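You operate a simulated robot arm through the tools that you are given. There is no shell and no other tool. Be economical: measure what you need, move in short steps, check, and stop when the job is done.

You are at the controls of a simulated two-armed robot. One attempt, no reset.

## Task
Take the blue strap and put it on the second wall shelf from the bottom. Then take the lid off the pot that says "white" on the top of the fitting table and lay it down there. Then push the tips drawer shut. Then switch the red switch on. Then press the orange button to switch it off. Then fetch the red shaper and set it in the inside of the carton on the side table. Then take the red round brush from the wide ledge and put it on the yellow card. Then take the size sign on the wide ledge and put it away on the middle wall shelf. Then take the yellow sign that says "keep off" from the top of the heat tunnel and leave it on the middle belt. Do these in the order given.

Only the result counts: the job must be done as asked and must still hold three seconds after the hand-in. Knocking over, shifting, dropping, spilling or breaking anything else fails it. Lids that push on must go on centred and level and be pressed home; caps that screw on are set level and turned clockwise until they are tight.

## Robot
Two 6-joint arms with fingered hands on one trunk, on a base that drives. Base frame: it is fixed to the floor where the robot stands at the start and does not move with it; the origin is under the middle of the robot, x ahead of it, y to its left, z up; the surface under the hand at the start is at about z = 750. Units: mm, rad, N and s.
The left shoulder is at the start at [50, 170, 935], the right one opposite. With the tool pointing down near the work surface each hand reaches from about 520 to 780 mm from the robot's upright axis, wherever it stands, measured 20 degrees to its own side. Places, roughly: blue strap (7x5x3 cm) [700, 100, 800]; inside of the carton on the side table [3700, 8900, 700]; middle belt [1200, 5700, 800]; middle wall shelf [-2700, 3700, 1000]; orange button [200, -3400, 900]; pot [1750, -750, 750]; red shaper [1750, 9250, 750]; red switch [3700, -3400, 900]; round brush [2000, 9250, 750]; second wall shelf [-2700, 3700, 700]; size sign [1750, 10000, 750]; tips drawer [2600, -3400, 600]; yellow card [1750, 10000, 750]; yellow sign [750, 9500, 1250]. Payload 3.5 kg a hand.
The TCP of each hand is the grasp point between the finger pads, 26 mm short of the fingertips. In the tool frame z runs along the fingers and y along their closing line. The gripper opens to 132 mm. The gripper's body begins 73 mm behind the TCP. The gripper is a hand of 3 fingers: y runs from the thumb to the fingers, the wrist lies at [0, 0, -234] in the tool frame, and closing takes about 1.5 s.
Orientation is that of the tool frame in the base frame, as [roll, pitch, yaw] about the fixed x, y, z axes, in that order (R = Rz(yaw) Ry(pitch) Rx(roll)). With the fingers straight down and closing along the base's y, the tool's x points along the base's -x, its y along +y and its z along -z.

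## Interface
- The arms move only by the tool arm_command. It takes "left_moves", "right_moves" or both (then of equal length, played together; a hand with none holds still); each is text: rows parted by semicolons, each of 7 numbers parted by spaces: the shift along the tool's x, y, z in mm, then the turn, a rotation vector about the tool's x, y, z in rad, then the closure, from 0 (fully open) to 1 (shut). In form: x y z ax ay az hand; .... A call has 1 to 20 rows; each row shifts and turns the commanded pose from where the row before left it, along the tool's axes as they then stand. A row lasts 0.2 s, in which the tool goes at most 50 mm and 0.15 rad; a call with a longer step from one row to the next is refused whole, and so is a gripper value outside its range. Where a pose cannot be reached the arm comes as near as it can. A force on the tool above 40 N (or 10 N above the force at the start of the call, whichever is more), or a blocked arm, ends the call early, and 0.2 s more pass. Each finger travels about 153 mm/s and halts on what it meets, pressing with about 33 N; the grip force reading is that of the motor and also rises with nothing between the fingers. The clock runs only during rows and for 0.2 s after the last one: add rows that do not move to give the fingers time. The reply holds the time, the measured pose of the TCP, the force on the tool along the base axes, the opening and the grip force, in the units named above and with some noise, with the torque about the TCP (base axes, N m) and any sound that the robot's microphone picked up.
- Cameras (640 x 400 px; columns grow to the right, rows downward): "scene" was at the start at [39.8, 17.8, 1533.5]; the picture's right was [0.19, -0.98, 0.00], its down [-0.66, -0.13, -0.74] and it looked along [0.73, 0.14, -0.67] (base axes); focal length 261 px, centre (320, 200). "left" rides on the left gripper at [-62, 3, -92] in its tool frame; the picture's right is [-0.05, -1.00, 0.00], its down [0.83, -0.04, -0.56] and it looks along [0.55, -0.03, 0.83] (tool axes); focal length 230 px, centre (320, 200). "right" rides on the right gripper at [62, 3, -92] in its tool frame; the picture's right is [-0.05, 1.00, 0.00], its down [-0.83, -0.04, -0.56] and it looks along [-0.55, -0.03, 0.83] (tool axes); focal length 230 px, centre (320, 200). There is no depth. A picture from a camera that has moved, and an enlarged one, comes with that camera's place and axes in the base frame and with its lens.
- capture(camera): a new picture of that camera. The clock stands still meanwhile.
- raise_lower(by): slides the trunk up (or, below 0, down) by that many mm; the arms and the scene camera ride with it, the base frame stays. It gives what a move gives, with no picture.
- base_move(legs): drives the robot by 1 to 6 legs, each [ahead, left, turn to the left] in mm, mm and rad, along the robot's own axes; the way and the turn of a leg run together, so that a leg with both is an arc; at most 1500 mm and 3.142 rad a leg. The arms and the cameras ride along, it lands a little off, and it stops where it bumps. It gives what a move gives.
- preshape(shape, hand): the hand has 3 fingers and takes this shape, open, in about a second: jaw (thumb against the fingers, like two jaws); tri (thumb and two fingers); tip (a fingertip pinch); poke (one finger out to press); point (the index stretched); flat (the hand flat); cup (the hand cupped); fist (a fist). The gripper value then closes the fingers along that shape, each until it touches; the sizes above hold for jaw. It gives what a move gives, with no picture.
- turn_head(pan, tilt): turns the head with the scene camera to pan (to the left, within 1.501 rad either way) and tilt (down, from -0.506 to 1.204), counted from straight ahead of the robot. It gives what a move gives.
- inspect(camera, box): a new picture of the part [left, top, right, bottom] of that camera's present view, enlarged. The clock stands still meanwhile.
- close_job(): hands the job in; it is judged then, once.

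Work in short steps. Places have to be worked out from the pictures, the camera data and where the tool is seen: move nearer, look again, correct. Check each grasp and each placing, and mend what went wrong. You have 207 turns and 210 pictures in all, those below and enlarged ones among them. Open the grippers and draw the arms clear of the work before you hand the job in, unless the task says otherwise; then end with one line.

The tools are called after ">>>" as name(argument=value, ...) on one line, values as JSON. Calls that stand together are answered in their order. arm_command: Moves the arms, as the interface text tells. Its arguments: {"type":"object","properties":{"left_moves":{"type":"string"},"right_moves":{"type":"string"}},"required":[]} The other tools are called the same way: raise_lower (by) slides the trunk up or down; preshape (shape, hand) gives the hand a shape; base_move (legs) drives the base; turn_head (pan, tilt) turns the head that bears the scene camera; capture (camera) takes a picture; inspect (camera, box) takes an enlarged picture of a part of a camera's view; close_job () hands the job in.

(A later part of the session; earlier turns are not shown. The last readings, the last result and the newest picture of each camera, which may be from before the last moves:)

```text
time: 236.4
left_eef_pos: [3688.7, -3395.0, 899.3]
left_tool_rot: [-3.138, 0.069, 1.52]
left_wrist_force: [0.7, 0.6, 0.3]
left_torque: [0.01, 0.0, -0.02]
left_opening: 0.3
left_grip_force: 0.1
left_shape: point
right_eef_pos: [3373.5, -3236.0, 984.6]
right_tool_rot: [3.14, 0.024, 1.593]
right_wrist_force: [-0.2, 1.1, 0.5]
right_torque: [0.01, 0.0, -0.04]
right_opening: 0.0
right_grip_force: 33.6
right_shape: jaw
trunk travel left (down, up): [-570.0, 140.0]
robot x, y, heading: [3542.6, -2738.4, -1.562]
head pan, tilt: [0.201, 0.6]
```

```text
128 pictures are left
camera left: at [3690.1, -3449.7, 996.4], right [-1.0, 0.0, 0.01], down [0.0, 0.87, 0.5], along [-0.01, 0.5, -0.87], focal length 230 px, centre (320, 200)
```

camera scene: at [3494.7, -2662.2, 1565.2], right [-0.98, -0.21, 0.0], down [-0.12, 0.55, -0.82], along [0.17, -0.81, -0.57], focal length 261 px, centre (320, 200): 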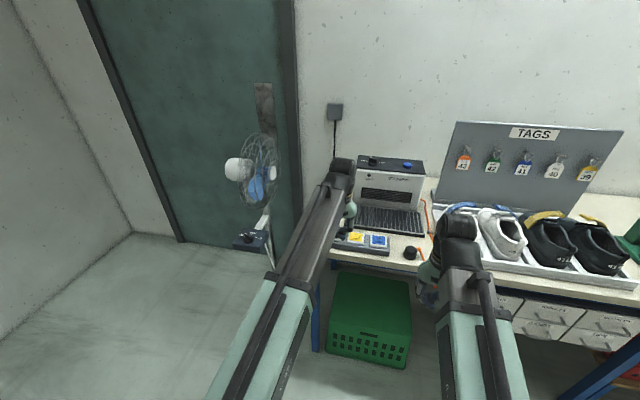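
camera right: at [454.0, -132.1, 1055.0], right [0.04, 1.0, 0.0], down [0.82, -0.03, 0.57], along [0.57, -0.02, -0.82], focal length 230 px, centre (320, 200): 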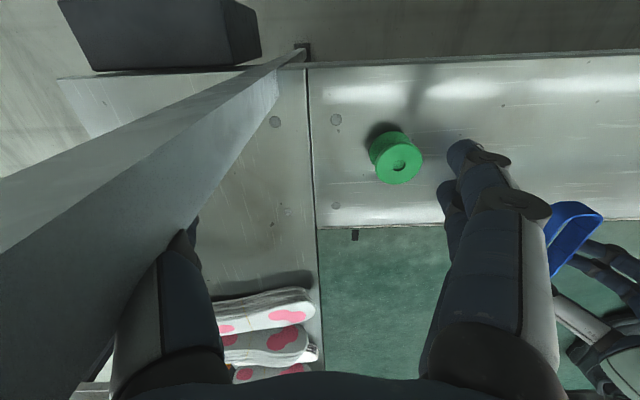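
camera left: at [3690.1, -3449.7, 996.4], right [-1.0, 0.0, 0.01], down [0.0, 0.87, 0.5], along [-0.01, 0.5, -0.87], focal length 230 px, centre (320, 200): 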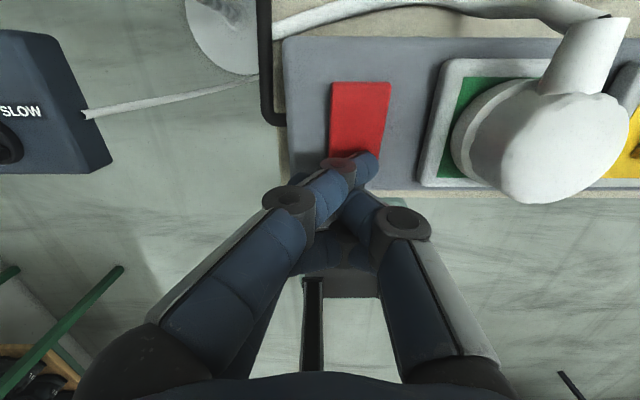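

Still no contact; on down in 2 mm steps.

>>> arm_command(left_moves="0 0 2 0 0 0 0; 0 0 2 0 0 0 0; 0 0 2 0 0 0 0; 0 0 2 0 0 0 0; 0 0 2 0 0 0 0; 0 0 2 0 0 0 0; 0 0 0 0 0 0 0")

>>> capture(camera="left")

```text
time: 238.0
left_eef_pos: [3687.3, -3393.7, 888.7]
left_tool_rot: [-3.135, 0.071, 1.517]
left_wrist_force: [-2.1, 6.7, 22.6]
left_torque: [-0.18, 0.61, -0.18]
left_opening: 0.1
left_grip_force: 0.0
left_shape: point
right_eef_pos: [3373.1, -3233.5, 986.7]
right_tool_rot: [3.141, 0.022, 1.59]
right_wrist_force: [0.9, 0.7, 0.3]
right_torque: [-0.03, -0.02, 0.0]
right_opening: 0.0
right_grip_force: 32.8
right_shape: jaw
trunk travel left (down, up): [-570.0, 140.0]
robot x, y, heading: [3539.9, -2738.0, -1.565]
head pan, tilt: [0.201, 0.6]
```

```text
127 pictures are left
camera left: at [3687.9, -3448.9, 985.3], right [-1.0, 0.0, 0.01], down [0.01, 0.87, 0.49], along [-0.01, 0.49, -0.87], focal length 230 px, centre (320, 200)
```

left: 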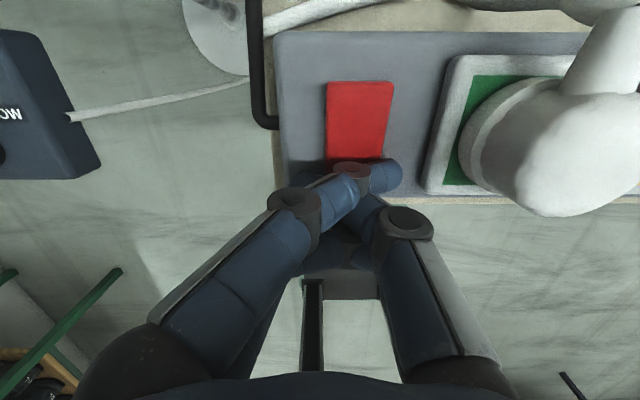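

Contact at 23 N around [3660, -3405]; I press a little harder.

>>> arm_command(left_moves="0 0 1.5 0 0 0 0; 0 0 1.5 0 0 0 0; 0 0 1.5 0 0 0 0; 0 0 0 0 0 0 0")

>>> inspect(camera="left", box=[260, 60, 460, 220])

```text
time: 239.0
left_eef_pos: [3688.9, -3394.4, 885.5]
left_tool_rot: [-3.14, 0.074, 1.52]
left_wrist_force: [-2.5, 6.0, 39.1]
left_torque: [-0.31, 0.79, -0.13]
left_opening: 125.9
left_grip_force: 0.1
left_shape: point
right_eef_pos: [3373.6, -3232.2, 986.9]
right_tool_rot: [3.14, 0.026, 1.591]
right_wrist_force: [-0.4, -1.1, -0.6]
right_torque: [-0.01, 0.02, 0.0]
right_opening: 0.0
right_grip_force: 32.8
right_shape: jaw
trunk travel left (down, up): [-570.0, 140.0]
robot x, y, heading: [3539.3, -2733.6, -1.556]
head pan, tilt: [0.201, 0.6]
```

```text
2.50 times, centred on (360, 140) of left
camera zoom: at [3689.4, -3448.9, 983.4], right [-1.0, 0.0, 0.01], down [0.0, 0.87, 0.49], along [-0.01, 0.49, -0.87], focal length 575 px, centre (220, 350)
```

zoom: 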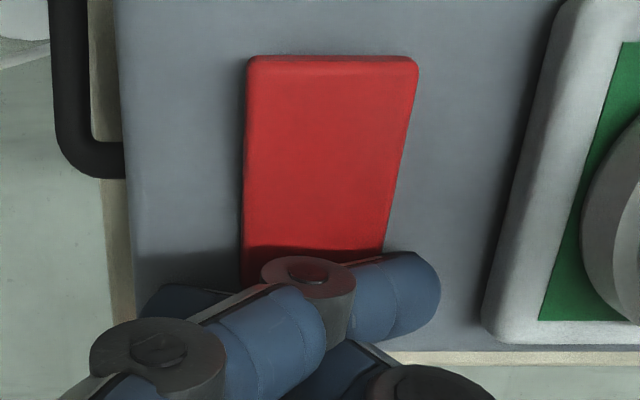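

I lift off and check the rocker's attitude.

>>> arm_command(left_moves="0 0 -30 0 0 0 0; 0 0 -30 0 0 0 0; 0 0 -40 0 0 0 0; 0 0 0 0 0 0 0")

>>> capture(camera="left")

>>> inspect(camera="left", box=[310, 70, 410, 170])

```text
time: 240.0
left_eef_pos: [3690.0, -3388.6, 983.5]
left_tool_rot: [-3.139, 0.071, 1.522]
left_wrist_force: [0.0, 0.9, -0.7]
left_torque: [-0.03, 0.01, -0.01]
left_opening: 0.0
left_grip_force: 0.1
left_shape: point
right_eef_pos: [3373.4, -3236.5, 986.1]
right_tool_rot: [-3.141, 0.023, 1.592]
right_wrist_force: [0.5, -0.4, 0.3]
right_torque: [-0.01, -0.01, 0.01]
right_opening: 0.1
right_grip_force: 33.1
right_shape: jaw
trunk travel left (down, up): [-570.0, 140.0]
robot x, y, heading: [3543.1, -2735.0, -1.561]
head pan, tilt: [0.201, 0.6]
```

```text
125 pictures are left
camera left: at [3690.8, -3444.2, 1080.1], right [-1.0, 0.0, 0.01], down [0.0, 0.87, 0.5], along [-0.01, 0.5, -0.87], focal length 230 px, centre (320, 200)
```

left: 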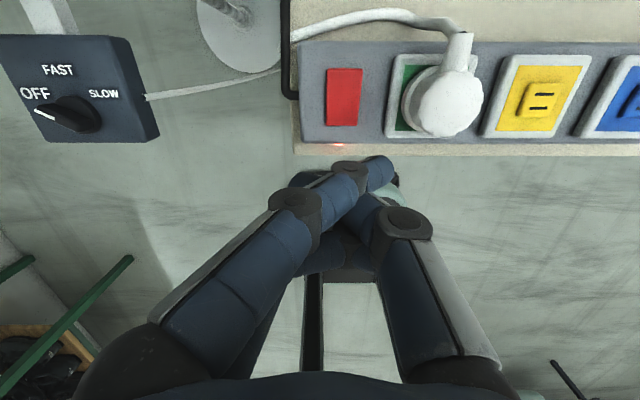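

```text
4.00 times, centred on (360, 120) of left
camera zoom: at [3690.8, -3444.2, 1080.1], right [-1.0, 0.0, 0.01], down [0.0, 0.87, 0.5], along [-0.01, 0.5, -0.87], focal length 920 px, centre (160, 520)
```

zoom: 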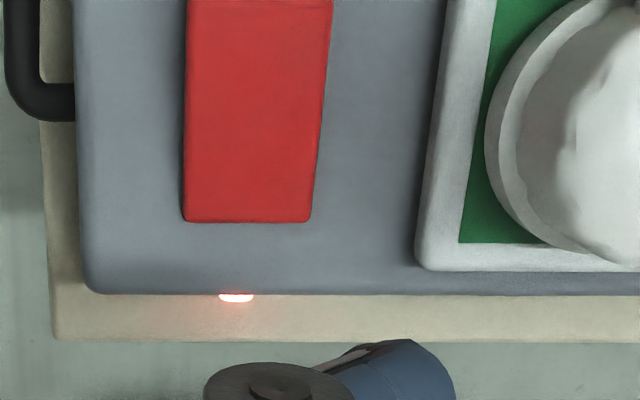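

A red pilot lamp now glows at the strip's front: the switch is on. I back off and drive to the other bench for the orange button.

>>> base_move(legs=[[-350, 0, 0], [0, -1450, 0], [0, -1450, 0], [0, -350, 0]])

>>> turn_head(pan=0, tilt=0.55)

>>> capture(camera="scene")

```text
time: 257.6
left_eef_pos: [466.2, -3099.6, 983.5]
left_tool_rot: [3.141, 0.07, 1.547]
left_wrist_force: [-0.4, 0.6, 0.7]
left_torque: [0.01, 0.01, -0.02]
left_opening: 0.0
left_grip_force: 0.2
left_shape: point
right_eef_pos: [147.0, -2952.8, 985.0]
right_tool_rot: [3.141, 0.023, 1.616]
right_wrist_force: [-1.1, 0.1, -0.3]
right_torque: [0.0, -0.01, 0.0]
right_opening: 0.0
right_grip_force: 32.9
right_shape: jaw
trunk travel left (down, up): [-570.0, 140.0]
robot x, y, heading: [300.1, -2450.5, -1.534]
head pan, tilt: [0.201, 0.6]
```

```text
time: 258.4
left_eef_pos: [465.9, -3098.5, 983.3]
left_tool_rot: [-3.138, 0.069, 1.545]
left_wrist_force: [0.8, 0.1, 0.1]
left_torque: [-0.01, 0.03, 0.02]
left_opening: 0.0
left_grip_force: 0.1
left_shape: point
right_eef_pos: [146.5, -2953.6, 984.2]
right_tool_rot: [3.141, 0.023, 1.615]
right_wrist_force: [0.6, 0.3, -0.4]
right_torque: [0.01, -0.02, -0.02]
right_opening: 0.0
right_grip_force: 33.5
right_shape: jaw
trunk travel left (down, up): [-570.0, 140.0]
robot x, y, heading: [300.9, -2449.3, -1.535]
head pan, tilt: [0.0, 0.55]
```

```text
123 pictures are left
camera scene: at [301.7, -2497.2, 1569.8], right [-1.0, -0.03, 0.0], down [-0.02, 0.52, -0.85], along [0.03, -0.85, -0.52], focal length 261 px, centre (320, 200)
```

scene: 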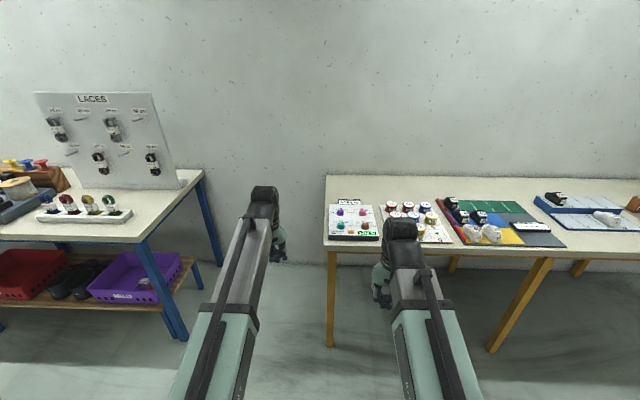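

The board with coloured buttons is at the near left corner of the yellow bench; I enlarge it.

>>> inspect(camera="scene", box=[320, 190, 400, 250])

```text
6.67 times, centred on (360, 220) of scene
camera zoom: at [301.7, -2497.2, 1569.8], right [-1.0, -0.03, 0.0], down [-0.02, 0.52, -0.85], along [0.03, -0.85, -0.52], focal length 1738 px, centre (53, 67)
```

zoom: 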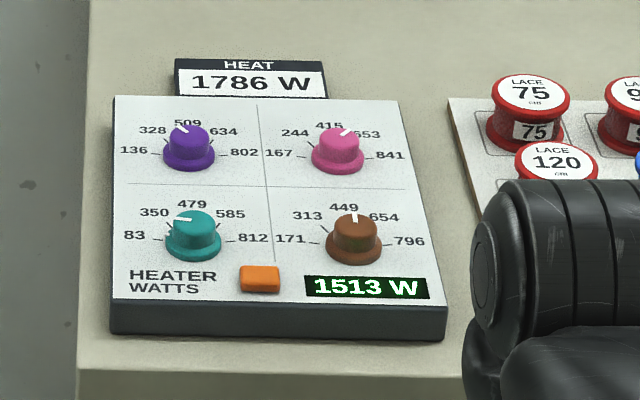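

The orange button is near [200, -3365, 885]. I use the right hand (closed jaw): pitch it slightly forward and drive nearer.

>>> arm_command(right_moves="0 0 0 0 -0.14 0 1; 0 0 0 0 -0.14 0 1; 0 0 0 0 -0.14 0 1; 0 0 0 0 0 0 1")

>>> base_move(legs=[[0, 55, -0.036], [300, 0, 0]])

>>> capture(camera="right")

>>> capture(camera="scene")

```text
time: 259.4
left_eef_pos: [468.2, -3098.8, 983.4]
left_tool_rot: [-3.139, 0.071, 1.545]
left_wrist_force: [0.6, -1.0, -0.2]
left_torque: [0.03, -0.01, -0.01]
left_opening: 0.1
left_grip_force: 0.1
left_shape: point
right_eef_pos: [148.5, -3008.3, 1003.1]
right_tool_rot: [3.141, 0.444, 1.617]
right_wrist_force: [0.1, -0.4, -0.6]
right_torque: [-0.01, 0.02, -0.04]
right_opening: 0.0
right_grip_force: 33.0
right_shape: jaw
right hand out of reach, approached as far as the arm can: row 2, 3
trunk travel left (down, up): [-570.0, 140.0]
robot x, y, heading: [300.9, -2447.6, -1.539]
head pan, tilt: [0.0, 0.55]
```

```text
time: 262.0
left_eef_pos: [497.8, -3403.7, 983.2]
left_tool_rot: [-3.138, 0.07, 1.508]
left_wrist_force: [0.1, 0.3, -0.5]
left_torque: [0.0, -0.03, -0.01]
left_opening: 0.0
left_grip_force: 0.0
left_shape: point
right_eef_pos: [182.9, -3301.9, 1002.8]
right_tool_rot: [-3.141, 0.44, 1.578]
right_wrist_force: [-1.6, 0.7, -0.4]
right_torque: [0.0, 0.05, 0.04]
right_opening: 0.2
right_grip_force: 33.1
right_shape: jaw
trunk travel left (down, up): [-570.0, 140.0]
robot x, y, heading: [359.2, -2747.1, -1.576]
head pan, tilt: [0.0, 0.55]
```

```text
121 pictures are left
camera right: at [184.4, -3207.6, 1058.2], right [1.0, -0.04, 0.02], down [-0.04, -0.52, 0.86], along [-0.02, -0.86, -0.52], focal length 230 px, centre (320, 200)
```

right: 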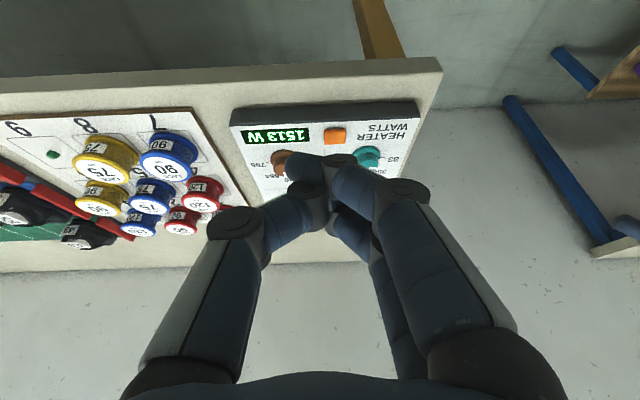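

```text
120 pictures are left
camera scene: at [354.2, -2797.8, 1569.7], right [-1.0, 0.0, 0.0], down [0.0, 0.52, -0.85], along [0.0, -0.85, -0.52], focal length 261 px, centre (320, 200)
```

scene: 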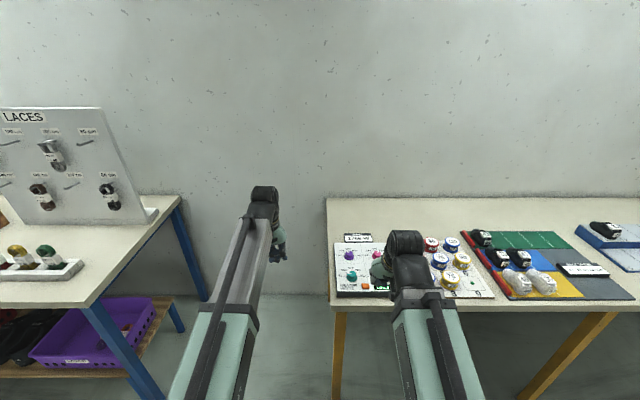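

I bring the right fingertips closer above the button, to about z=945, and look again.

>>> arm_command(right_moves="-11 6 26.5 0 0 0 1; -11 6 26.5 0 0 0 1; -11 5 26.5 0 0 0 1; 0 0 0 0 0 0 1")

>>> capture(camera="right")

```text
time: 263.0
left_eef_pos: [496.8, -3403.9, 982.8]
left_tool_rot: [-3.136, 0.069, 1.508]
left_wrist_force: [1.0, -0.9, -0.6]
left_torque: [-0.01, 0.04, -0.03]
left_opening: 0.0
left_grip_force: 0.0
left_shape: point
right_eef_pos: [198.2, -3365.2, 945.9]
right_tool_rot: [3.141, 0.44, 1.578]
right_wrist_force: [-0.3, -0.6, -0.3]
right_torque: [0.01, -0.01, -0.01]
right_opening: 0.0
right_grip_force: 32.9
right_shape: jaw
trunk travel left (down, up): [-570.0, 140.0]
robot x, y, heading: [357.4, -2753.5, -1.578]
head pan, tilt: [0.0, 0.55]
```

```text
119 pictures are left
camera right: at [201.2, -3270.3, 1000.9], right [1.0, -0.04, 0.02], down [-0.04, -0.52, 0.86], along [-0.02, -0.86, -0.52], focal length 230 px, centre (320, 200)
```

right: 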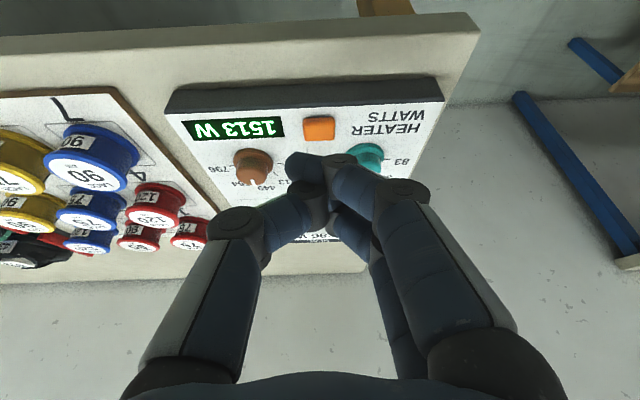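

The button lies almost exactly along the tool axis. I advance 35 mm along it and look.

>>> arm_command(right_moves="0 0 20 0 0 0 1; 0 0 15 0 0 0 1; 0 0 0 0 0 0 1")

>>> capture(camera="right")

```text
time: 263.8
left_eef_pos: [497.1, -3405.0, 982.9]
left_tool_rot: [-3.138, 0.07, 1.508]
left_wrist_force: [-0.2, -0.6, 0.1]
left_torque: [0.0, -0.02, -0.01]
left_opening: 0.2
left_grip_force: 0.0
left_shape: point
right_eef_pos: [199.5, -3379.5, 914.0]
right_tool_rot: [3.141, 0.439, 1.578]
right_wrist_force: [-1.3, 0.1, 0.2]
right_torque: [0.01, 0.02, 0.01]
right_opening: 0.0
right_grip_force: 32.8
right_shape: jaw
trunk travel left (down, up): [-570.0, 140.0]
robot x, y, heading: [358.6, -2754.7, -1.572]
head pan, tilt: [0.0, 0.55]
```

```text
118 pictures are left
camera right: at [201.8, -3285.0, 969.1], right [1.0, -0.04, 0.02], down [-0.04, -0.52, 0.86], along [-0.02, -0.86, -0.52], focal length 230 px, centre (320, 200)
```

right: 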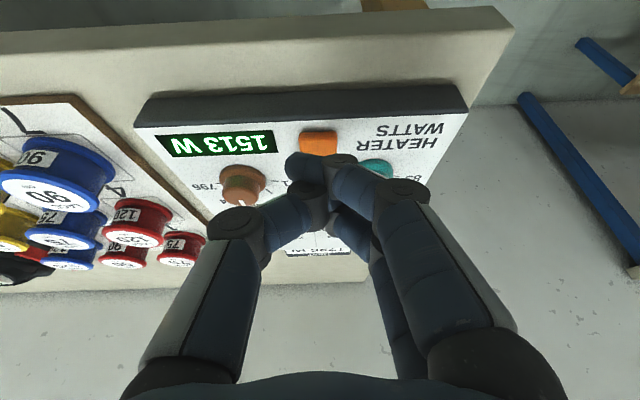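

The button is at about [199, -3398, 856], but the finger knuckles would come near the knobs. I back up and pitch the hand flatter so only the fingertips reach the button.

>>> arm_command(right_moves="0 0 -30 0 0 0 1; 0 0 0 0 0 0 1")

>>> base_move(legs=[[-110, 0, 0]])

>>> arm_command(right_moves="-36 0 17 0 0 0 1; -36 0 17 0 0 0 1; 0 0 0 0 -0.13 0 1; 0 0 0 0 -0.13 0 1; 0 0 0 0 -0.13 0 1; 0 0 0 0 -0.13 0 1; 0 0 0 0 -0.13 0 1; 0 0 0 0 0 0 1")

>>> capture(camera="right")

>>> capture(camera="scene")

```text
time: 264.4
left_eef_pos: [497.3, -3404.1, 982.3]
left_tool_rot: [-3.138, 0.071, 1.508]
left_wrist_force: [-0.1, 0.5, 0.6]
left_torque: [0.02, -0.01, 0.03]
left_opening: 0.3
left_grip_force: 0.0
left_shape: point
right_eef_pos: [200.1, -3368.0, 938.8]
right_tool_rot: [-3.141, 0.44, 1.578]
right_wrist_force: [0.1, 0.1, 0.3]
right_torque: [0.01, -0.02, 0.0]
right_opening: 0.0
right_grip_force: 32.5
right_shape: jaw
trunk travel left (down, up): [-570.0, 140.0]
robot x, y, heading: [356.4, -2749.2, -1.573]
head pan, tilt: [0.0, 0.55]
```

```text
time: 265.6
left_eef_pos: [496.6, -3292.7, 984.2]
left_tool_rot: [-3.136, 0.07, 1.505]
left_wrist_force: [0.4, 0.6, -0.1]
left_torque: [-0.02, 0.02, 0.0]
left_opening: 0.1
left_grip_force: 0.1
left_shape: point
right_eef_pos: [200.1, -3255.9, 939.6]
right_tool_rot: [3.141, 0.441, 1.579]
right_wrist_force: [1.0, -0.3, 0.1]
right_torque: [-0.03, -0.01, -0.02]
right_opening: 0.1
right_grip_force: 32.8
right_shape: jaw
trunk travel left (down, up): [-570.0, 140.0]
robot x, y, heading: [355.0, -2640.1, -1.573]
head pan, tilt: [0.0, 0.55]
```

```text
time: 267.4
left_eef_pos: [497.3, -3294.5, 982.7]
left_tool_rot: [-3.139, 0.069, 1.506]
left_wrist_force: [0.7, -0.3, 1.0]
left_torque: [0.02, -0.01, -0.05]
left_opening: 0.0
left_grip_force: 0.0
left_shape: point
right_eef_pos: [199.9, -3337.3, 938.9]
right_tool_rot: [3.138, 1.091, 1.577]
right_wrist_force: [0.2, -0.1, 0.9]
right_torque: [0.03, -0.03, -0.04]
right_opening: 0.0
right_grip_force: 33.2
right_shape: jaw
trunk travel left (down, up): [-570.0, 140.0]
robot x, y, heading: [356.9, -2636.6, -1.575]
head pan, tilt: [0.0, 0.55]
```

```text
117 pictures are left
camera right: at [202.6, -3226.4, 925.9], right [1.0, -0.02, 0.05], down [-0.04, 0.11, 0.99], along [-0.02, -0.99, 0.11], focal length 230 px, centre (320, 200)
```

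right: 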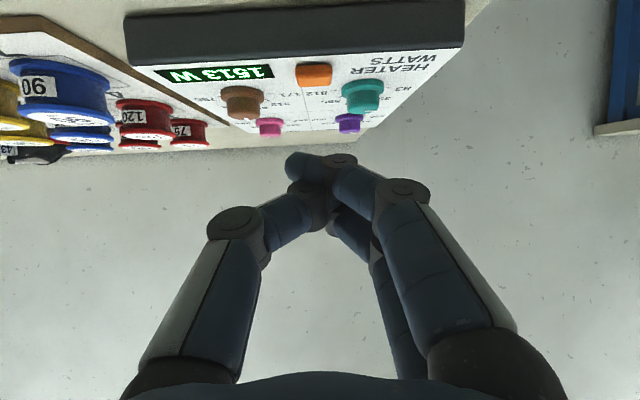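

```text
116 pictures are left
camera scene: at [354.7, -2686.5, 1569.8], right [-1.0, 0.0, 0.0], down [0.0, 0.52, -0.85], along [0.0, -0.85, -0.52], focal length 261 px, centre (320, 200)
```

scene: 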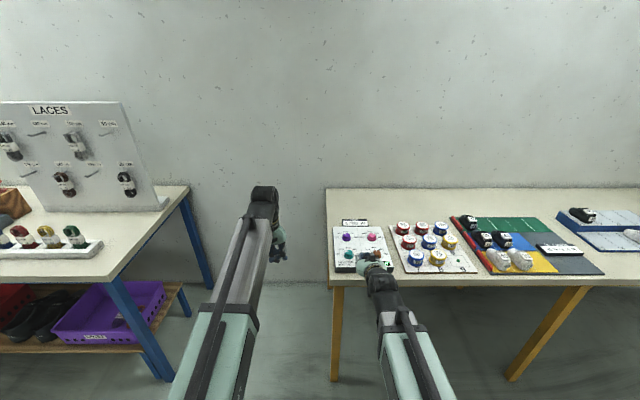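

The button position is confirmed at z≈856. I move the fingertips to just above it.

>>> arm_command(right_moves="15.8 0 20 0 0 0 1; 10 0 20 0 0 0 1; 4 0 20 0 0 0 1; 0 0 0 0 0 0 1")

>>> capture(camera="right")

>>> inspect(camera="scene", box=[325, 215, 421, 290])

```text
time: 268.4
left_eef_pos: [498.2, -3293.4, 982.7]
left_tool_rot: [-3.138, 0.068, 1.506]
left_wrist_force: [0.1, 0.4, 0.3]
left_torque: [-0.01, 0.01, 0.0]
left_opening: 0.0
left_grip_force: 0.0
left_shape: point
right_eef_pos: [201.5, -3375.7, 884.3]
right_tool_rot: [3.139, 1.091, 1.576]
right_wrist_force: [-0.1, 0.0, 0.3]
right_torque: [0.02, -0.01, -0.02]
right_opening: 0.0
right_grip_force: 32.9
right_shape: jaw
trunk travel left (down, up): [-570.0, 140.0]
robot x, y, heading: [358.6, -2638.3, -1.575]
head pan, tilt: [0.0, 0.55]
```

```text
115 pictures are left
camera right: at [203.0, -3266.2, 871.6], right [1.0, -0.02, 0.05], down [-0.04, 0.11, 0.99], along [-0.02, -0.99, 0.11], focal length 230 px, centre (320, 200)
```

right: 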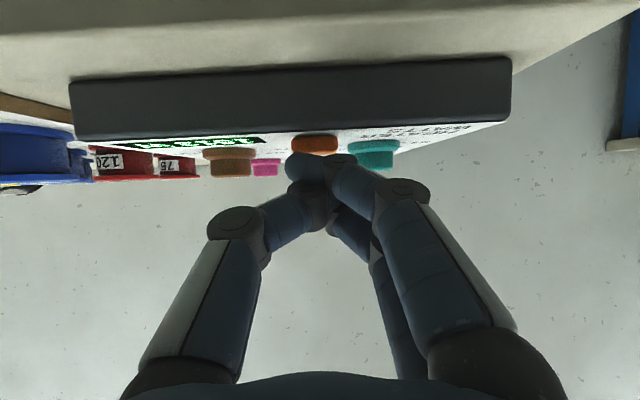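

```text
5.33 times, centred on (373, 252) of scene
camera zoom: at [354.7, -2686.5, 1569.8], right [-1.0, 0.0, 0.0], down [0.0, 0.52, -0.85], along [0.0, -0.85, -0.52], focal length 1391 px, centre (37, -80)
```

zoom: 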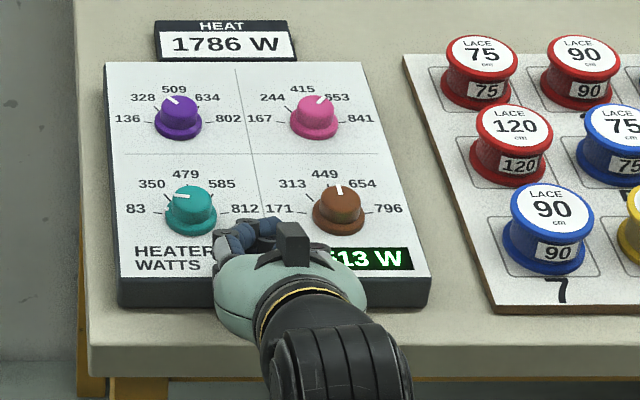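

The tips seem ~6 mm too far left and a few mm too far forward. I correct and press down in 2 mm steps.

>>> arm_command(right_moves="2.3 -6 -4.4 0 0 0 1; 3.5 0 1.9 0 0 0 1; 3.5 0 1.9 0 0 0 1; 1.8 0 0.9 0 0 0 1; 1.8 0 0.9 0 0 0 1; 1.8 0 0.9 0 0 0 1; 0 0 0 0 0 0 1")

>>> inspect(camera="scene", box=[325, 215, 421, 290])

>>> capture(camera="right")

```text
time: 270.0
left_eef_pos: [496.9, -3293.5, 983.6]
left_tool_rot: [-3.138, 0.07, 1.508]
left_wrist_force: [-0.2, -0.3, 0.5]
left_torque: [0.01, 0.0, 0.0]
left_opening: 0.2
left_grip_force: 0.0
left_shape: point
right_eef_pos: [195.8, -3371.6, 873.6]
right_tool_rot: [-3.138, 1.095, 1.578]
right_wrist_force: [1.2, -6.3, 20.2]
right_torque: [-0.35, 0.21, 0.11]
right_opening: 0.0
right_grip_force: 32.2
right_shape: jaw
trunk travel left (down, up): [-570.0, 140.0]
robot x, y, heading: [357.7, -2639.7, -1.572]
head pan, tilt: [0.0, 0.55]
```

```text
5.33 times, centred on (373, 252) of scene
camera zoom: at [355.3, -2685.1, 1570.1], right [-1.0, 0.0, 0.0], down [0.0, 0.52, -0.85], along [0.0, -0.85, -0.52], focal length 1391 px, centre (37, -80)
```

zoom: 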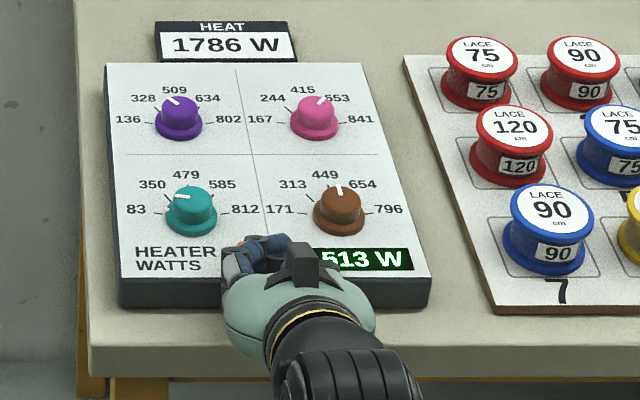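

```text
112 pictures are left
camera right: at [197.3, -3261.3, 860.3], right [1.0, -0.02, 0.05], down [-0.04, 0.11, 0.99], along [-0.02, -0.99, 0.11], focal length 230 px, centre (320, 200)
```

right: 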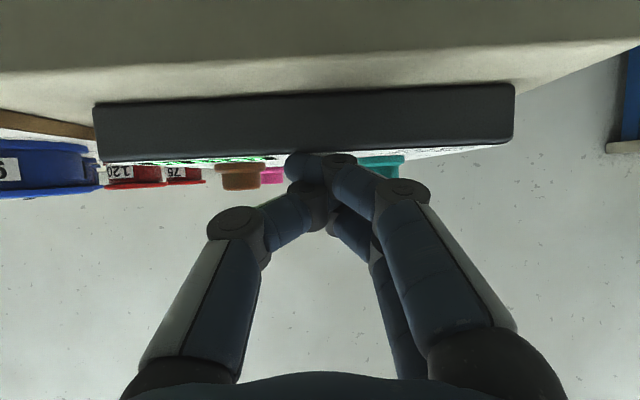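

The contact is about 12 mm short and 10 mm right of the button. I lift 8 mm, shift forward and left, and press again.

>>> arm_command(right_moves="-8 0 -4.5 0 0 0 1; -5.6 9 10.6 0 0 0 1; 3.5 0 1.9 0 0 0 1; 1.8 0 0.9 0 0 0 1; 1.8 0 0.9 0 0 0 1; 0.9 0 0.5 0 0 0 1; 0.9 0 0.5 0 0 0 1; 0 0 0 0 0 0 1")

>>> inspect(camera="scene", box=[325, 215, 421, 290])

```text
time: 271.8
left_eef_pos: [496.4, -3292.9, 983.6]
left_tool_rot: [-3.137, 0.072, 1.509]
left_wrist_force: [-0.2, 1.0, 0.8]
left_torque: [0.0, 0.03, 0.0]
left_opening: 0.0
left_grip_force: 0.0
left_shape: point
right_eef_pos: [204.3, -3382.2, 872.7]
right_tool_rot: [3.141, 1.093, 1.577]
right_wrist_force: [3.6, 7.8, 15.6]
right_torque: [0.01, 0.18, -0.1]
right_opening: 0.0
right_grip_force: 32.8
right_shape: jaw
trunk travel left (down, up): [-570.0, 140.0]
robot x, y, heading: [356.2, -2639.1, -1.575]
head pan, tilt: [0.0, 0.55]
heard: click
```

```text
5.33 times, centred on (373, 252) of scene
camera zoom: at [355.5, -2684.1, 1570.0], right [-1.0, 0.0, 0.0], down [0.0, 0.52, -0.85], along [0.0, -0.85, -0.52], focal length 1391 px, centre (37, -80)
```

zoom: 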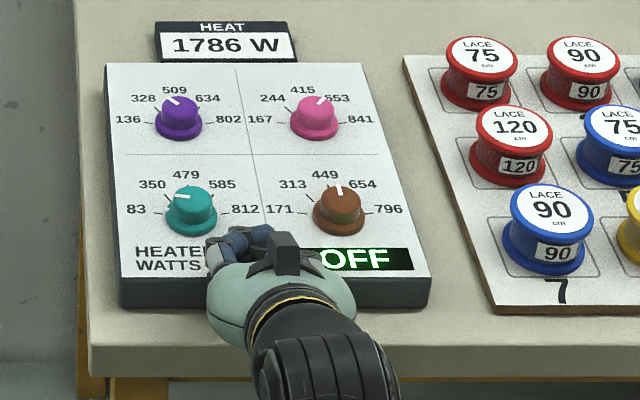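

A click, and the display shows OFF. I lift away, back off, reset both hands, and turn round to head for the far end of the hall.

>>> arm_command(right_moves="-26 0 -16 0 0 0 1; -26 0 -30 0 0 0 1; 0 0 -30 0 0 0 1; 0 0 0 0 0 0 1")

>>> base_move(legs=[[-350, 0, 0], [0, 0, 3.14]])

>>> preshape(hand="left", shape="jaw")

>>> arm_command(right_moves="0 0 0 0 0.14 0 1; 0 0 0 0 0.14 0 1; 0 0 0 0 0.14 0 1; 0 0 0 0 0.14 0 1; 0 0 0 0 0.14 0 0.5; 0 0 0 0 0.14 0 0.3; 0 0 0 0 0.14 0 0.3; 0 0 0 0 0.11 0 0.3; 0 0 0 0 0 0 0.3", left_moves="0 0 -10 0 0.07 0 0.3; 0 0 0 0 0 0 0.3; 20 0 0 0 0 0 0.3; 20 0 0 0 0 0 0.3; 20 0 0 0 0 0 0.3; 20 0 0 0 0 0 0.3; 10 0 0 0 0 0 0.3; 0 0 0 0 0 0 0.3; 0 0 0 0 0 0 0.3")

>>> turn_head(pan=0.3, tilt=0.3)

>>> capture(camera="scene")

```text
time: 272.8
left_eef_pos: [497.4, -3294.2, 983.4]
left_tool_rot: [-3.137, 0.069, 1.505]
left_wrist_force: [-0.3, -0.3, -0.7]
left_torque: [-0.01, 0.01, 0.0]
left_opening: 0.0
left_grip_force: 0.0
left_shape: point
right_eef_pos: [203.8, -3338.4, 950.3]
right_tool_rot: [3.14, 1.09, 1.577]
right_wrist_force: [0.2, -0.3, 0.5]
right_torque: [-0.01, -0.01, -0.02]
right_opening: 0.2
right_grip_force: 33.0
right_shape: jaw
trunk travel left (down, up): [-570.0, 140.0]
robot x, y, heading: [357.3, -2642.6, -1.575]
head pan, tilt: [0.0, 0.55]
```

```text
time: 282.4
left_eef_pos: [204.4, -1641.1, 982.3]
left_tool_rot: [-3.139, 0.069, -1.613]
left_wrist_force: [-0.3, 0.2, 0.8]
left_torque: [-0.01, 0.0, -0.01]
left_opening: 0.0
left_grip_force: 0.0
left_shape: point
right_eef_pos: [497.6, -1590.3, 950.8]
right_tool_rot: [3.141, 1.091, -1.542]
right_wrist_force: [0.5, -0.3, 0.0]
right_torque: [0.0, -0.01, 0.01]
right_opening: 0.0
right_grip_force: 33.4
right_shape: jaw
trunk travel left (down, up): [-570.0, 140.0]
robot x, y, heading: [357.4, -2290.6, 1.586]
head pan, tilt: [0.0, 0.55]
```

```text
time: 283.3
left_eef_pos: [203.6, -1641.1, 982.7]
left_tool_rot: [-3.136, 0.07, -1.613]
left_wrist_force: [-0.7, 0.9, -0.5]
left_torque: [-0.05, 0.01, 0.01]
left_opening: 95.1
left_grip_force: 0.1
left_shape: jaw
right_eef_pos: [496.4, -1588.0, 949.5]
right_tool_rot: [3.14, 1.092, -1.542]
right_wrist_force: [-0.2, -0.2, -0.8]
right_torque: [0.04, 0.02, -0.03]
right_opening: 0.0
right_grip_force: 33.1
right_shape: jaw
trunk travel left (down, up): [-570.0, 140.0]
robot x, y, heading: [357.3, -2291.0, 1.586]
head pan, tilt: [0.0, 0.55]
```

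```text
time: 285.3
left_eef_pos: [200.0, -1732.7, 993.1]
left_tool_rot: [-3.139, 0.001, -1.612]
left_wrist_force: [0.1, 0.2, -0.2]
left_torque: [0.0, -0.02, 0.01]
left_opening: 25.6
left_grip_force: 0.1
left_shape: jaw
right_eef_pos: [496.7, -1589.1, 950.5]
right_tool_rot: [3.141, -0.003, -1.541]
right_wrist_force: [0.6, 0.3, -0.1]
right_torque: [0.03, 0.01, 0.0]
right_opening: 92.1
right_grip_force: 0.1
right_shape: jaw
trunk travel left (down, up): [-570.0, 140.0]
robot x, y, heading: [360.6, -2294.3, 1.585]
head pan, tilt: [0.0, 0.55]
```

```text
time: 286.1
left_eef_pos: [200.2, -1731.4, 993.3]
left_tool_rot: [-3.139, -0.001, -1.613]
left_wrist_force: [-0.2, -0.1, 0.0]
left_torque: [0.01, 0.01, -0.03]
left_opening: 25.9
left_grip_force: 0.0
left_shape: jaw
right_eef_pos: [497.5, -1588.7, 950.4]
right_tool_rot: [-3.14, 0.0, -1.541]
right_wrist_force: [0.5, -1.2, 0.3]
right_torque: [-0.06, 0.01, 0.0]
right_opening: 92.1
right_grip_force: 0.1
right_shape: jaw
trunk travel left (down, up): [-570.0, 140.0]
robot x, y, heading: [362.5, -2291.4, 1.588]
head pan, tilt: [0.3, 0.3]
```

```text
110 pictures are left
camera scene: at [328.2, -2241.7, 1592.7], right [0.95, 0.31, 0.0], down [0.09, -0.28, -0.96], along [-0.3, 0.91, -0.3], focal length 261 px, centre (320, 200)
```

scene: 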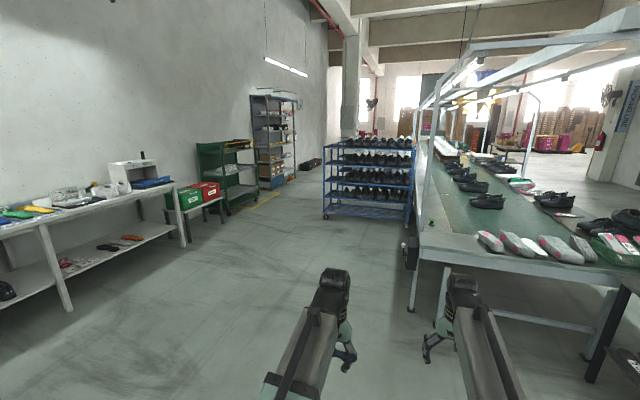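

I drive diagonally into the corridor at x≈-1450 and on in +y past the wall shelf.

>>> base_move(legs=[[900, 900, -0.017], [900, 900, 0], [1450, 0, 0], [1450, 0, 0], [1450, 0, 0]])

>>> turn_head(pan=-0.3, tilt=0.25)

>>> capture(camera="scene")

```text
time: 318.9
left_eef_pos: [-1591.9, 4391.1, 991.7]
left_tool_rot: [-3.138, 0.0, -1.632]
left_wrist_force: [-1.1, 0.2, 0.3]
left_torque: [0.01, 0.01, 0.02]
left_opening: 26.8
left_grip_force: 0.1
left_shape: jaw
right_eef_pos: [-1292.0, 4528.9, 949.4]
right_tool_rot: [3.141, 0.0, -1.564]
right_wrist_force: [-0.5, 0.4, -0.7]
right_torque: [-0.01, 0.0, -0.02]
right_opening: 91.9
right_grip_force: 0.1
right_shape: jaw
trunk travel left (down, up): [-570.0, 140.0]
robot x, y, heading: [-1448.0, 3827.6, 1.57]
head pan, tilt: [0.3, 0.3]
```

```text
time: 319.9
left_eef_pos: [-1591.3, 4392.0, 992.1]
left_tool_rot: [-3.139, 0.0, -1.633]
left_wrist_force: [-0.2, 0.6, 0.1]
left_torque: [0.02, -0.01, 0.0]
left_opening: 27.1
left_grip_force: 0.1
left_shape: jaw
right_eef_pos: [-1292.6, 4528.4, 950.7]
right_tool_rot: [3.141, 0.0, -1.562]
right_wrist_force: [0.8, 0.0, 0.0]
right_torque: [0.0, -0.01, 0.0]
right_opening: 91.7
right_grip_force: 0.0
right_shape: jaw
trunk travel left (down, up): [-570.0, 140.0]
robot x, y, heading: [-1441.1, 3827.8, 1.575]
head pan, tilt: [-0.3, 0.25]
```

```text
109 pictures are left
camera scene: at [-1418.5, 3879.1, 1597.5], right [0.95, -0.3, 0.0], down [-0.07, -0.24, -0.97], along [0.29, 0.93, -0.25], focal length 261 px, centre (320, 200)
```

scene: 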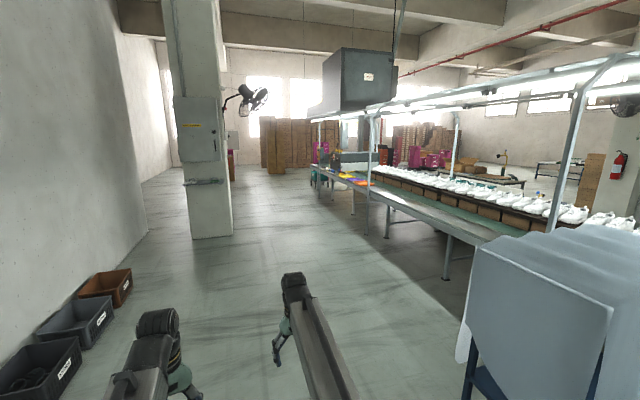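

I drive on, keeping clear of the pillar at the left, to about y=7800.

>>> base_move(legs=[[1400, 0, 0], [1350, -450, 0], [1200, -100, 0]])

>>> turn_head(pan=-0.7, tilt=0.3)

>>> capture(camera="scene")

```text
time: 339.4
left_eef_pos: [-1086.7, 8365.9, 992.3]
left_tool_rot: [-3.139, -0.001, -1.62]
left_wrist_force: [0.3, -0.7, -0.2]
left_torque: [0.02, -0.03, -0.01]
left_opening: 27.3
left_grip_force: 0.0
left_shape: jaw
right_eef_pos: [-788.7, 8505.4, 951.0]
right_tool_rot: [3.141, 0.001, -1.552]
right_wrist_force: [-0.2, -1.2, -0.5]
right_torque: [0.02, 0.03, -0.05]
right_opening: 92.0
right_grip_force: 0.0
right_shape: jaw
trunk travel left (down, up): [-570.0, 140.0]
robot x, y, heading: [-930.1, 7801.3, 1.583]
head pan, tilt: [-0.3, 0.25]
```

```text
time: 340.3
left_eef_pos: [-1086.7, 8365.5, 993.5]
left_tool_rot: [-3.139, -0.001, -1.623]
left_wrist_force: [0.2, -0.4, 0.6]
left_torque: [-0.03, -0.02, 0.01]
left_opening: 26.9
left_grip_force: 0.1
left_shape: jaw
right_eef_pos: [-788.7, 8506.0, 950.2]
right_tool_rot: [-3.139, -0.001, -1.55]
right_wrist_force: [-0.1, -0.3, 0.5]
right_torque: [0.01, 0.02, -0.02]
right_opening: 92.1
right_grip_force: 0.0
right_shape: jaw
trunk travel left (down, up): [-570.0, 140.0]
robot x, y, heading: [-929.6, 7805.8, 1.578]
head pan, tilt: [-0.7, 0.3]
```

```text
108 pictures are left
camera scene: at [-875.8, 7837.0, 1592.8], right [0.77, -0.64, 0.0], down [-0.19, -0.23, -0.96], along [0.61, 0.74, -0.3], focal length 261 px, centre (320, 200)
```

scene: 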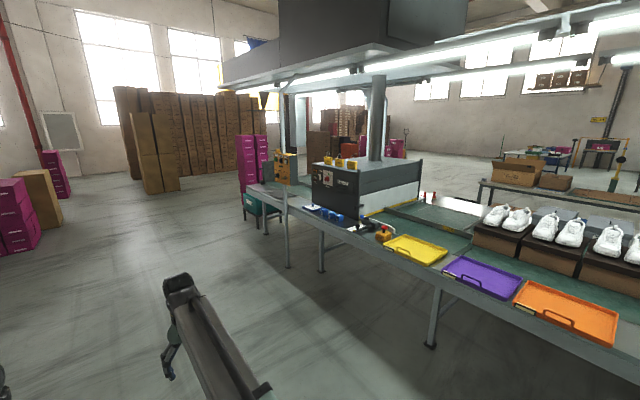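

The heat tunnel with signs is at the right, the wide ledge probably on its far side. I drive further ahead to see the belt's end.

>>> base_move(legs=[[1450, 0, -0.01], [900, 0, 0]])

>>> turn_head(pan=-0.9, tilt=0.3)

>>> capture(camera="scene")

```text
time: 351.8
left_eef_pos: [-1085.6, 10716.6, 992.9]
left_tool_rot: [-3.138, 0.0, -1.628]
left_wrist_force: [-0.8, -0.2, -0.6]
left_torque: [-0.03, 0.0, 0.0]
left_opening: 27.6
left_grip_force: 0.1
left_shape: jaw
right_eef_pos: [-787.5, 10854.7, 950.0]
right_tool_rot: [-3.14, -0.001, -1.558]
right_wrist_force: [0.1, 0.1, -0.9]
right_torque: [0.03, 0.02, -0.04]
right_opening: 92.0
right_grip_force: 0.0
right_shape: jaw
trunk travel left (down, up): [-570.0, 140.0]
robot x, y, heading: [-935.4, 10152.9, 1.574]
head pan, tilt: [-0.7, 0.3]
```

```text
time: 352.5
left_eef_pos: [-1084.9, 10716.1, 991.7]
left_tool_rot: [-3.138, -0.001, -1.626]
left_wrist_force: [0.6, -0.1, -0.6]
left_torque: [-0.03, 0.01, -0.02]
left_opening: 27.6
left_grip_force: 0.1
left_shape: jaw
right_eef_pos: [-785.7, 10854.9, 950.5]
right_tool_rot: [3.141, -0.001, -1.556]
right_wrist_force: [0.6, 1.5, 0.0]
right_torque: [0.01, -0.01, 0.04]
right_opening: 92.0
right_grip_force: 0.1
right_shape: jaw
trunk travel left (down, up): [-570.0, 140.0]
robot x, y, heading: [-937.2, 10148.9, 1.574]
head pan, tilt: [-0.901, 0.3]
```

```text
107 pictures are left
camera scene: at [-864.4, 10173.2, 1592.8], right [0.62, -0.78, 0.0], down [-0.23, -0.18, -0.96], along [0.75, 0.6, -0.3], focal length 261 px, centre (320, 200)
```

scene: 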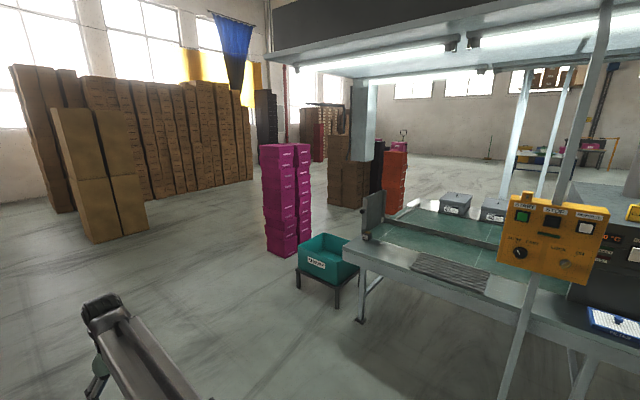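

The belt's end has a crate, with stacks behind it; I go round behind the magenta stacks to reach the far side.

>>> base_move(legs=[[1450, 0, 0], [1450, 0, 0], [250, 0, 0], [0, -1450, 0], [0, -1450, 0]])

>>> turn_head(pan=-1.2, tilt=0.35)

>>> capture(camera="scene")

```text
time: 381.6
left_eef_pos: [1878.2, 13755.2, 993.4]
left_tool_rot: [-3.137, -0.001, -1.665]
left_wrist_force: [-0.3, 0.1, 0.1]
left_torque: [-0.03, -0.02, -0.02]
left_opening: 27.6
left_grip_force: 0.1
left_shape: jaw
right_eef_pos: [2182.4, 13882.9, 951.4]
right_tool_rot: [3.14, -0.001, -1.593]
right_wrist_force: [-1.0, -0.8, 0.2]
right_torque: [0.01, 0.0, -0.02]
right_opening: 92.0
right_grip_force: 0.1
right_shape: jaw
trunk travel left (down, up): [-570.0, 140.0]
robot x, y, heading: [2007.0, 13187.2, 1.54]
head pan, tilt: [-0.901, 0.3]
```

```text
time: 382.4
left_eef_pos: [1876.4, 13755.9, 993.5]
left_tool_rot: [-3.139, -0.001, -1.666]
left_wrist_force: [0.6, 0.0, 0.3]
left_torque: [-0.02, -0.04, 0.0]
left_opening: 27.3
left_grip_force: 0.0
left_shape: jaw
right_eef_pos: [2180.2, 13882.1, 949.9]
right_tool_rot: [3.14, 0.0, -1.593]
right_wrist_force: [0.0, 0.1, -0.5]
right_torque: [0.0, 0.01, 0.01]
right_opening: 91.9
right_grip_force: 0.0
right_shape: jaw
trunk travel left (down, up): [-570.0, 140.0]
robot x, y, heading: [2004.9, 13188.2, 1.537]
head pan, tilt: [-1.201, 0.351]
```

```text
106 pictures are left
camera scene: at [2090.2, 13179.6, 1588.1], right [0.33, -0.94, 0.0], down [-0.32, -0.11, -0.94], along [0.89, 0.31, -0.34], focal length 261 px, centre (320, 200)
```

scene: 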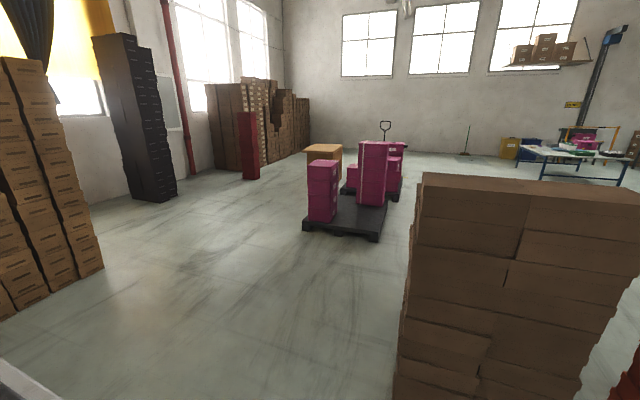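

I turn right by 90° and look down the aisle.

>>> base_move(legs=[[0, 0, -1.54]])

>>> turn_head(pan=-1.2, tilt=0.35)

>>> capture(camera="scene")

```text
time: 386.5
left_eef_pos: [2570.1, 13332.6, 992.6]
left_tool_rot: [-3.137, -0.001, 3.08]
left_wrist_force: [0.8, -0.6, 0.1]
left_torque: [0.02, -0.04, -0.01]
left_opening: 27.6
left_grip_force: 0.0
left_shape: jaw
right_eef_pos: [2706.2, 13033.3, 951.3]
right_tool_rot: [3.141, 0.001, -3.134]
right_wrist_force: [-0.4, 1.1, -0.1]
right_torque: [0.02, 0.01, 0.0]
right_opening: 92.0
right_grip_force: 0.1
right_shape: jaw
trunk travel left (down, up): [-570.0, 140.0]
robot x, y, heading: [2007.8, 13185.6, -0.002]
head pan, tilt: [-1.201, 0.351]
```

```text
time: 387.1
left_eef_pos: [2571.6, 13332.8, 992.5]
left_tool_rot: [-3.138, 0.0, 3.078]
left_wrist_force: [-0.8, 0.8, 0.1]
left_torque: [0.01, 0.01, 0.0]
left_opening: 27.5
left_grip_force: 0.0
left_shape: jaw
right_eef_pos: [2707.4, 13033.6, 950.6]
right_tool_rot: [-3.141, 0.001, -3.134]
right_wrist_force: [1.5, -0.5, -0.5]
right_torque: [-0.01, 0.0, -0.01]
right_opening: 91.9
right_grip_force: 0.0
right_shape: jaw
trunk travel left (down, up): [-570.0, 140.0]
robot x, y, heading: [2005.0, 13191.2, -0.005]
head pan, tilt: [-1.201, 0.351]
```

```text
105 pictures are left
camera scene: at [1997.1, 13102.0, 1588.1], right [-0.93, -0.36, 0.0], down [-0.12, 0.32, -0.94], along [0.34, -0.88, -0.34], focal length 261 px, centre (320, 200)
```

scene: 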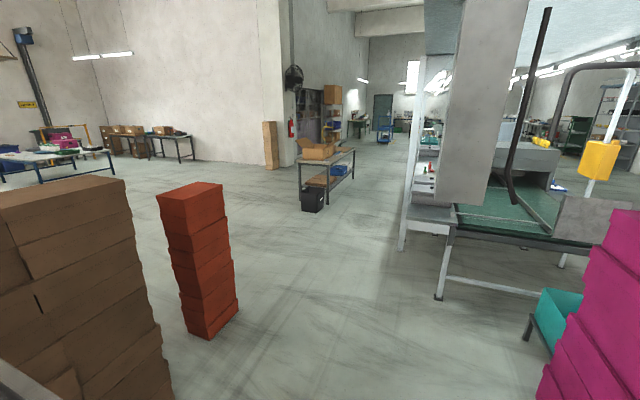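

The aisle at x≈2600 is free. I turn to face −y and drive down it.

>>> base_move(legs=[[0, 0, -1.566], [0, 600, 0], [1450, 0, 0], [1250, 0, 0]])

>>> turn_head(pan=-0.8, tilt=0.4)

>>> capture(camera="scene")

```text
time: 407.1
left_eef_pos: [2735.6, 9911.8, 993.2]
left_tool_rot: [-3.136, 0.0, 1.504]
left_wrist_force: [-0.2, -0.1, -0.2]
left_torque: [-0.01, 0.03, -0.02]
left_opening: 27.6
left_grip_force: 0.1
left_shape: jaw
right_eef_pos: [2435.2, 9776.8, 950.1]
right_tool_rot: [-3.14, 0.0, 1.573]
right_wrist_force: [0.4, 0.5, 0.1]
right_torque: [-0.01, -0.05, 0.0]
right_opening: 92.0
right_grip_force: 0.0
right_shape: jaw
trunk travel left (down, up): [-570.0, 140.0]
robot x, y, heading: [2588.3, 10478.3, -1.581]
head pan, tilt: [-1.201, 0.351]
```

```text
time: 408.0
left_eef_pos: [2734.0, 9911.4, 993.4]
left_tool_rot: [-3.138, 0.001, 1.502]
left_wrist_force: [0.1, -0.5, 0.4]
left_torque: [0.03, -0.03, -0.01]
left_opening: 27.5
left_grip_force: 0.1
left_shape: jaw
right_eef_pos: [2435.2, 9776.7, 951.0]
right_tool_rot: [-3.141, 0.001, 1.573]
right_wrist_force: [-0.2, 1.4, -0.6]
right_torque: [0.01, 0.01, 0.0]
right_opening: 91.8
right_grip_force: 0.0
right_shape: jaw
trunk travel left (down, up): [-570.0, 140.0]
robot x, y, heading: [2592.1, 10477.5, -1.579]
head pan, tilt: [-0.799, 0.4]
```

```text
104 pictures are left
camera scene: at [2523.5, 10454.6, 1583.5], right [-0.69, 0.72, 0.0], down [0.28, 0.27, -0.92], along [-0.67, -0.64, -0.39], focal length 261 px, centre (320, 200)
```

scene: 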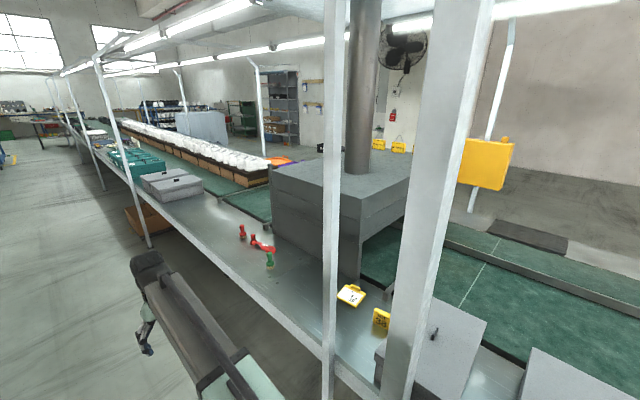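

The ledge with its items is in view. I enlarge it.

>>> inspect(camera="scene", box=[220, 210, 420, 340])

```text
3.08 times, centred on (320, 275) of scene
camera zoom: at [2523.5, 10454.6, 1583.5], right [-0.69, 0.72, 0.0], down [0.28, 0.27, -0.92], along [-0.67, -0.64, -0.39], focal length 802 px, centre (320, -31)
```

zoom: 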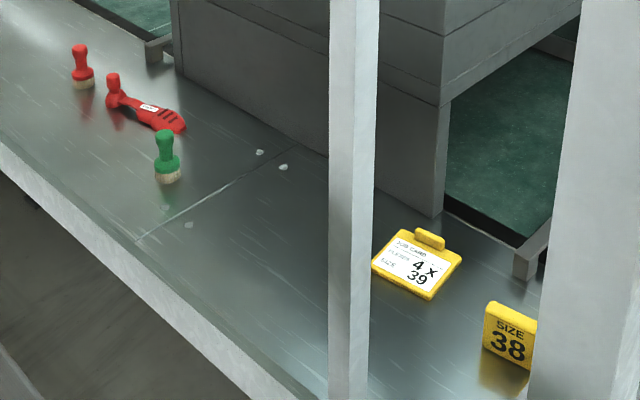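

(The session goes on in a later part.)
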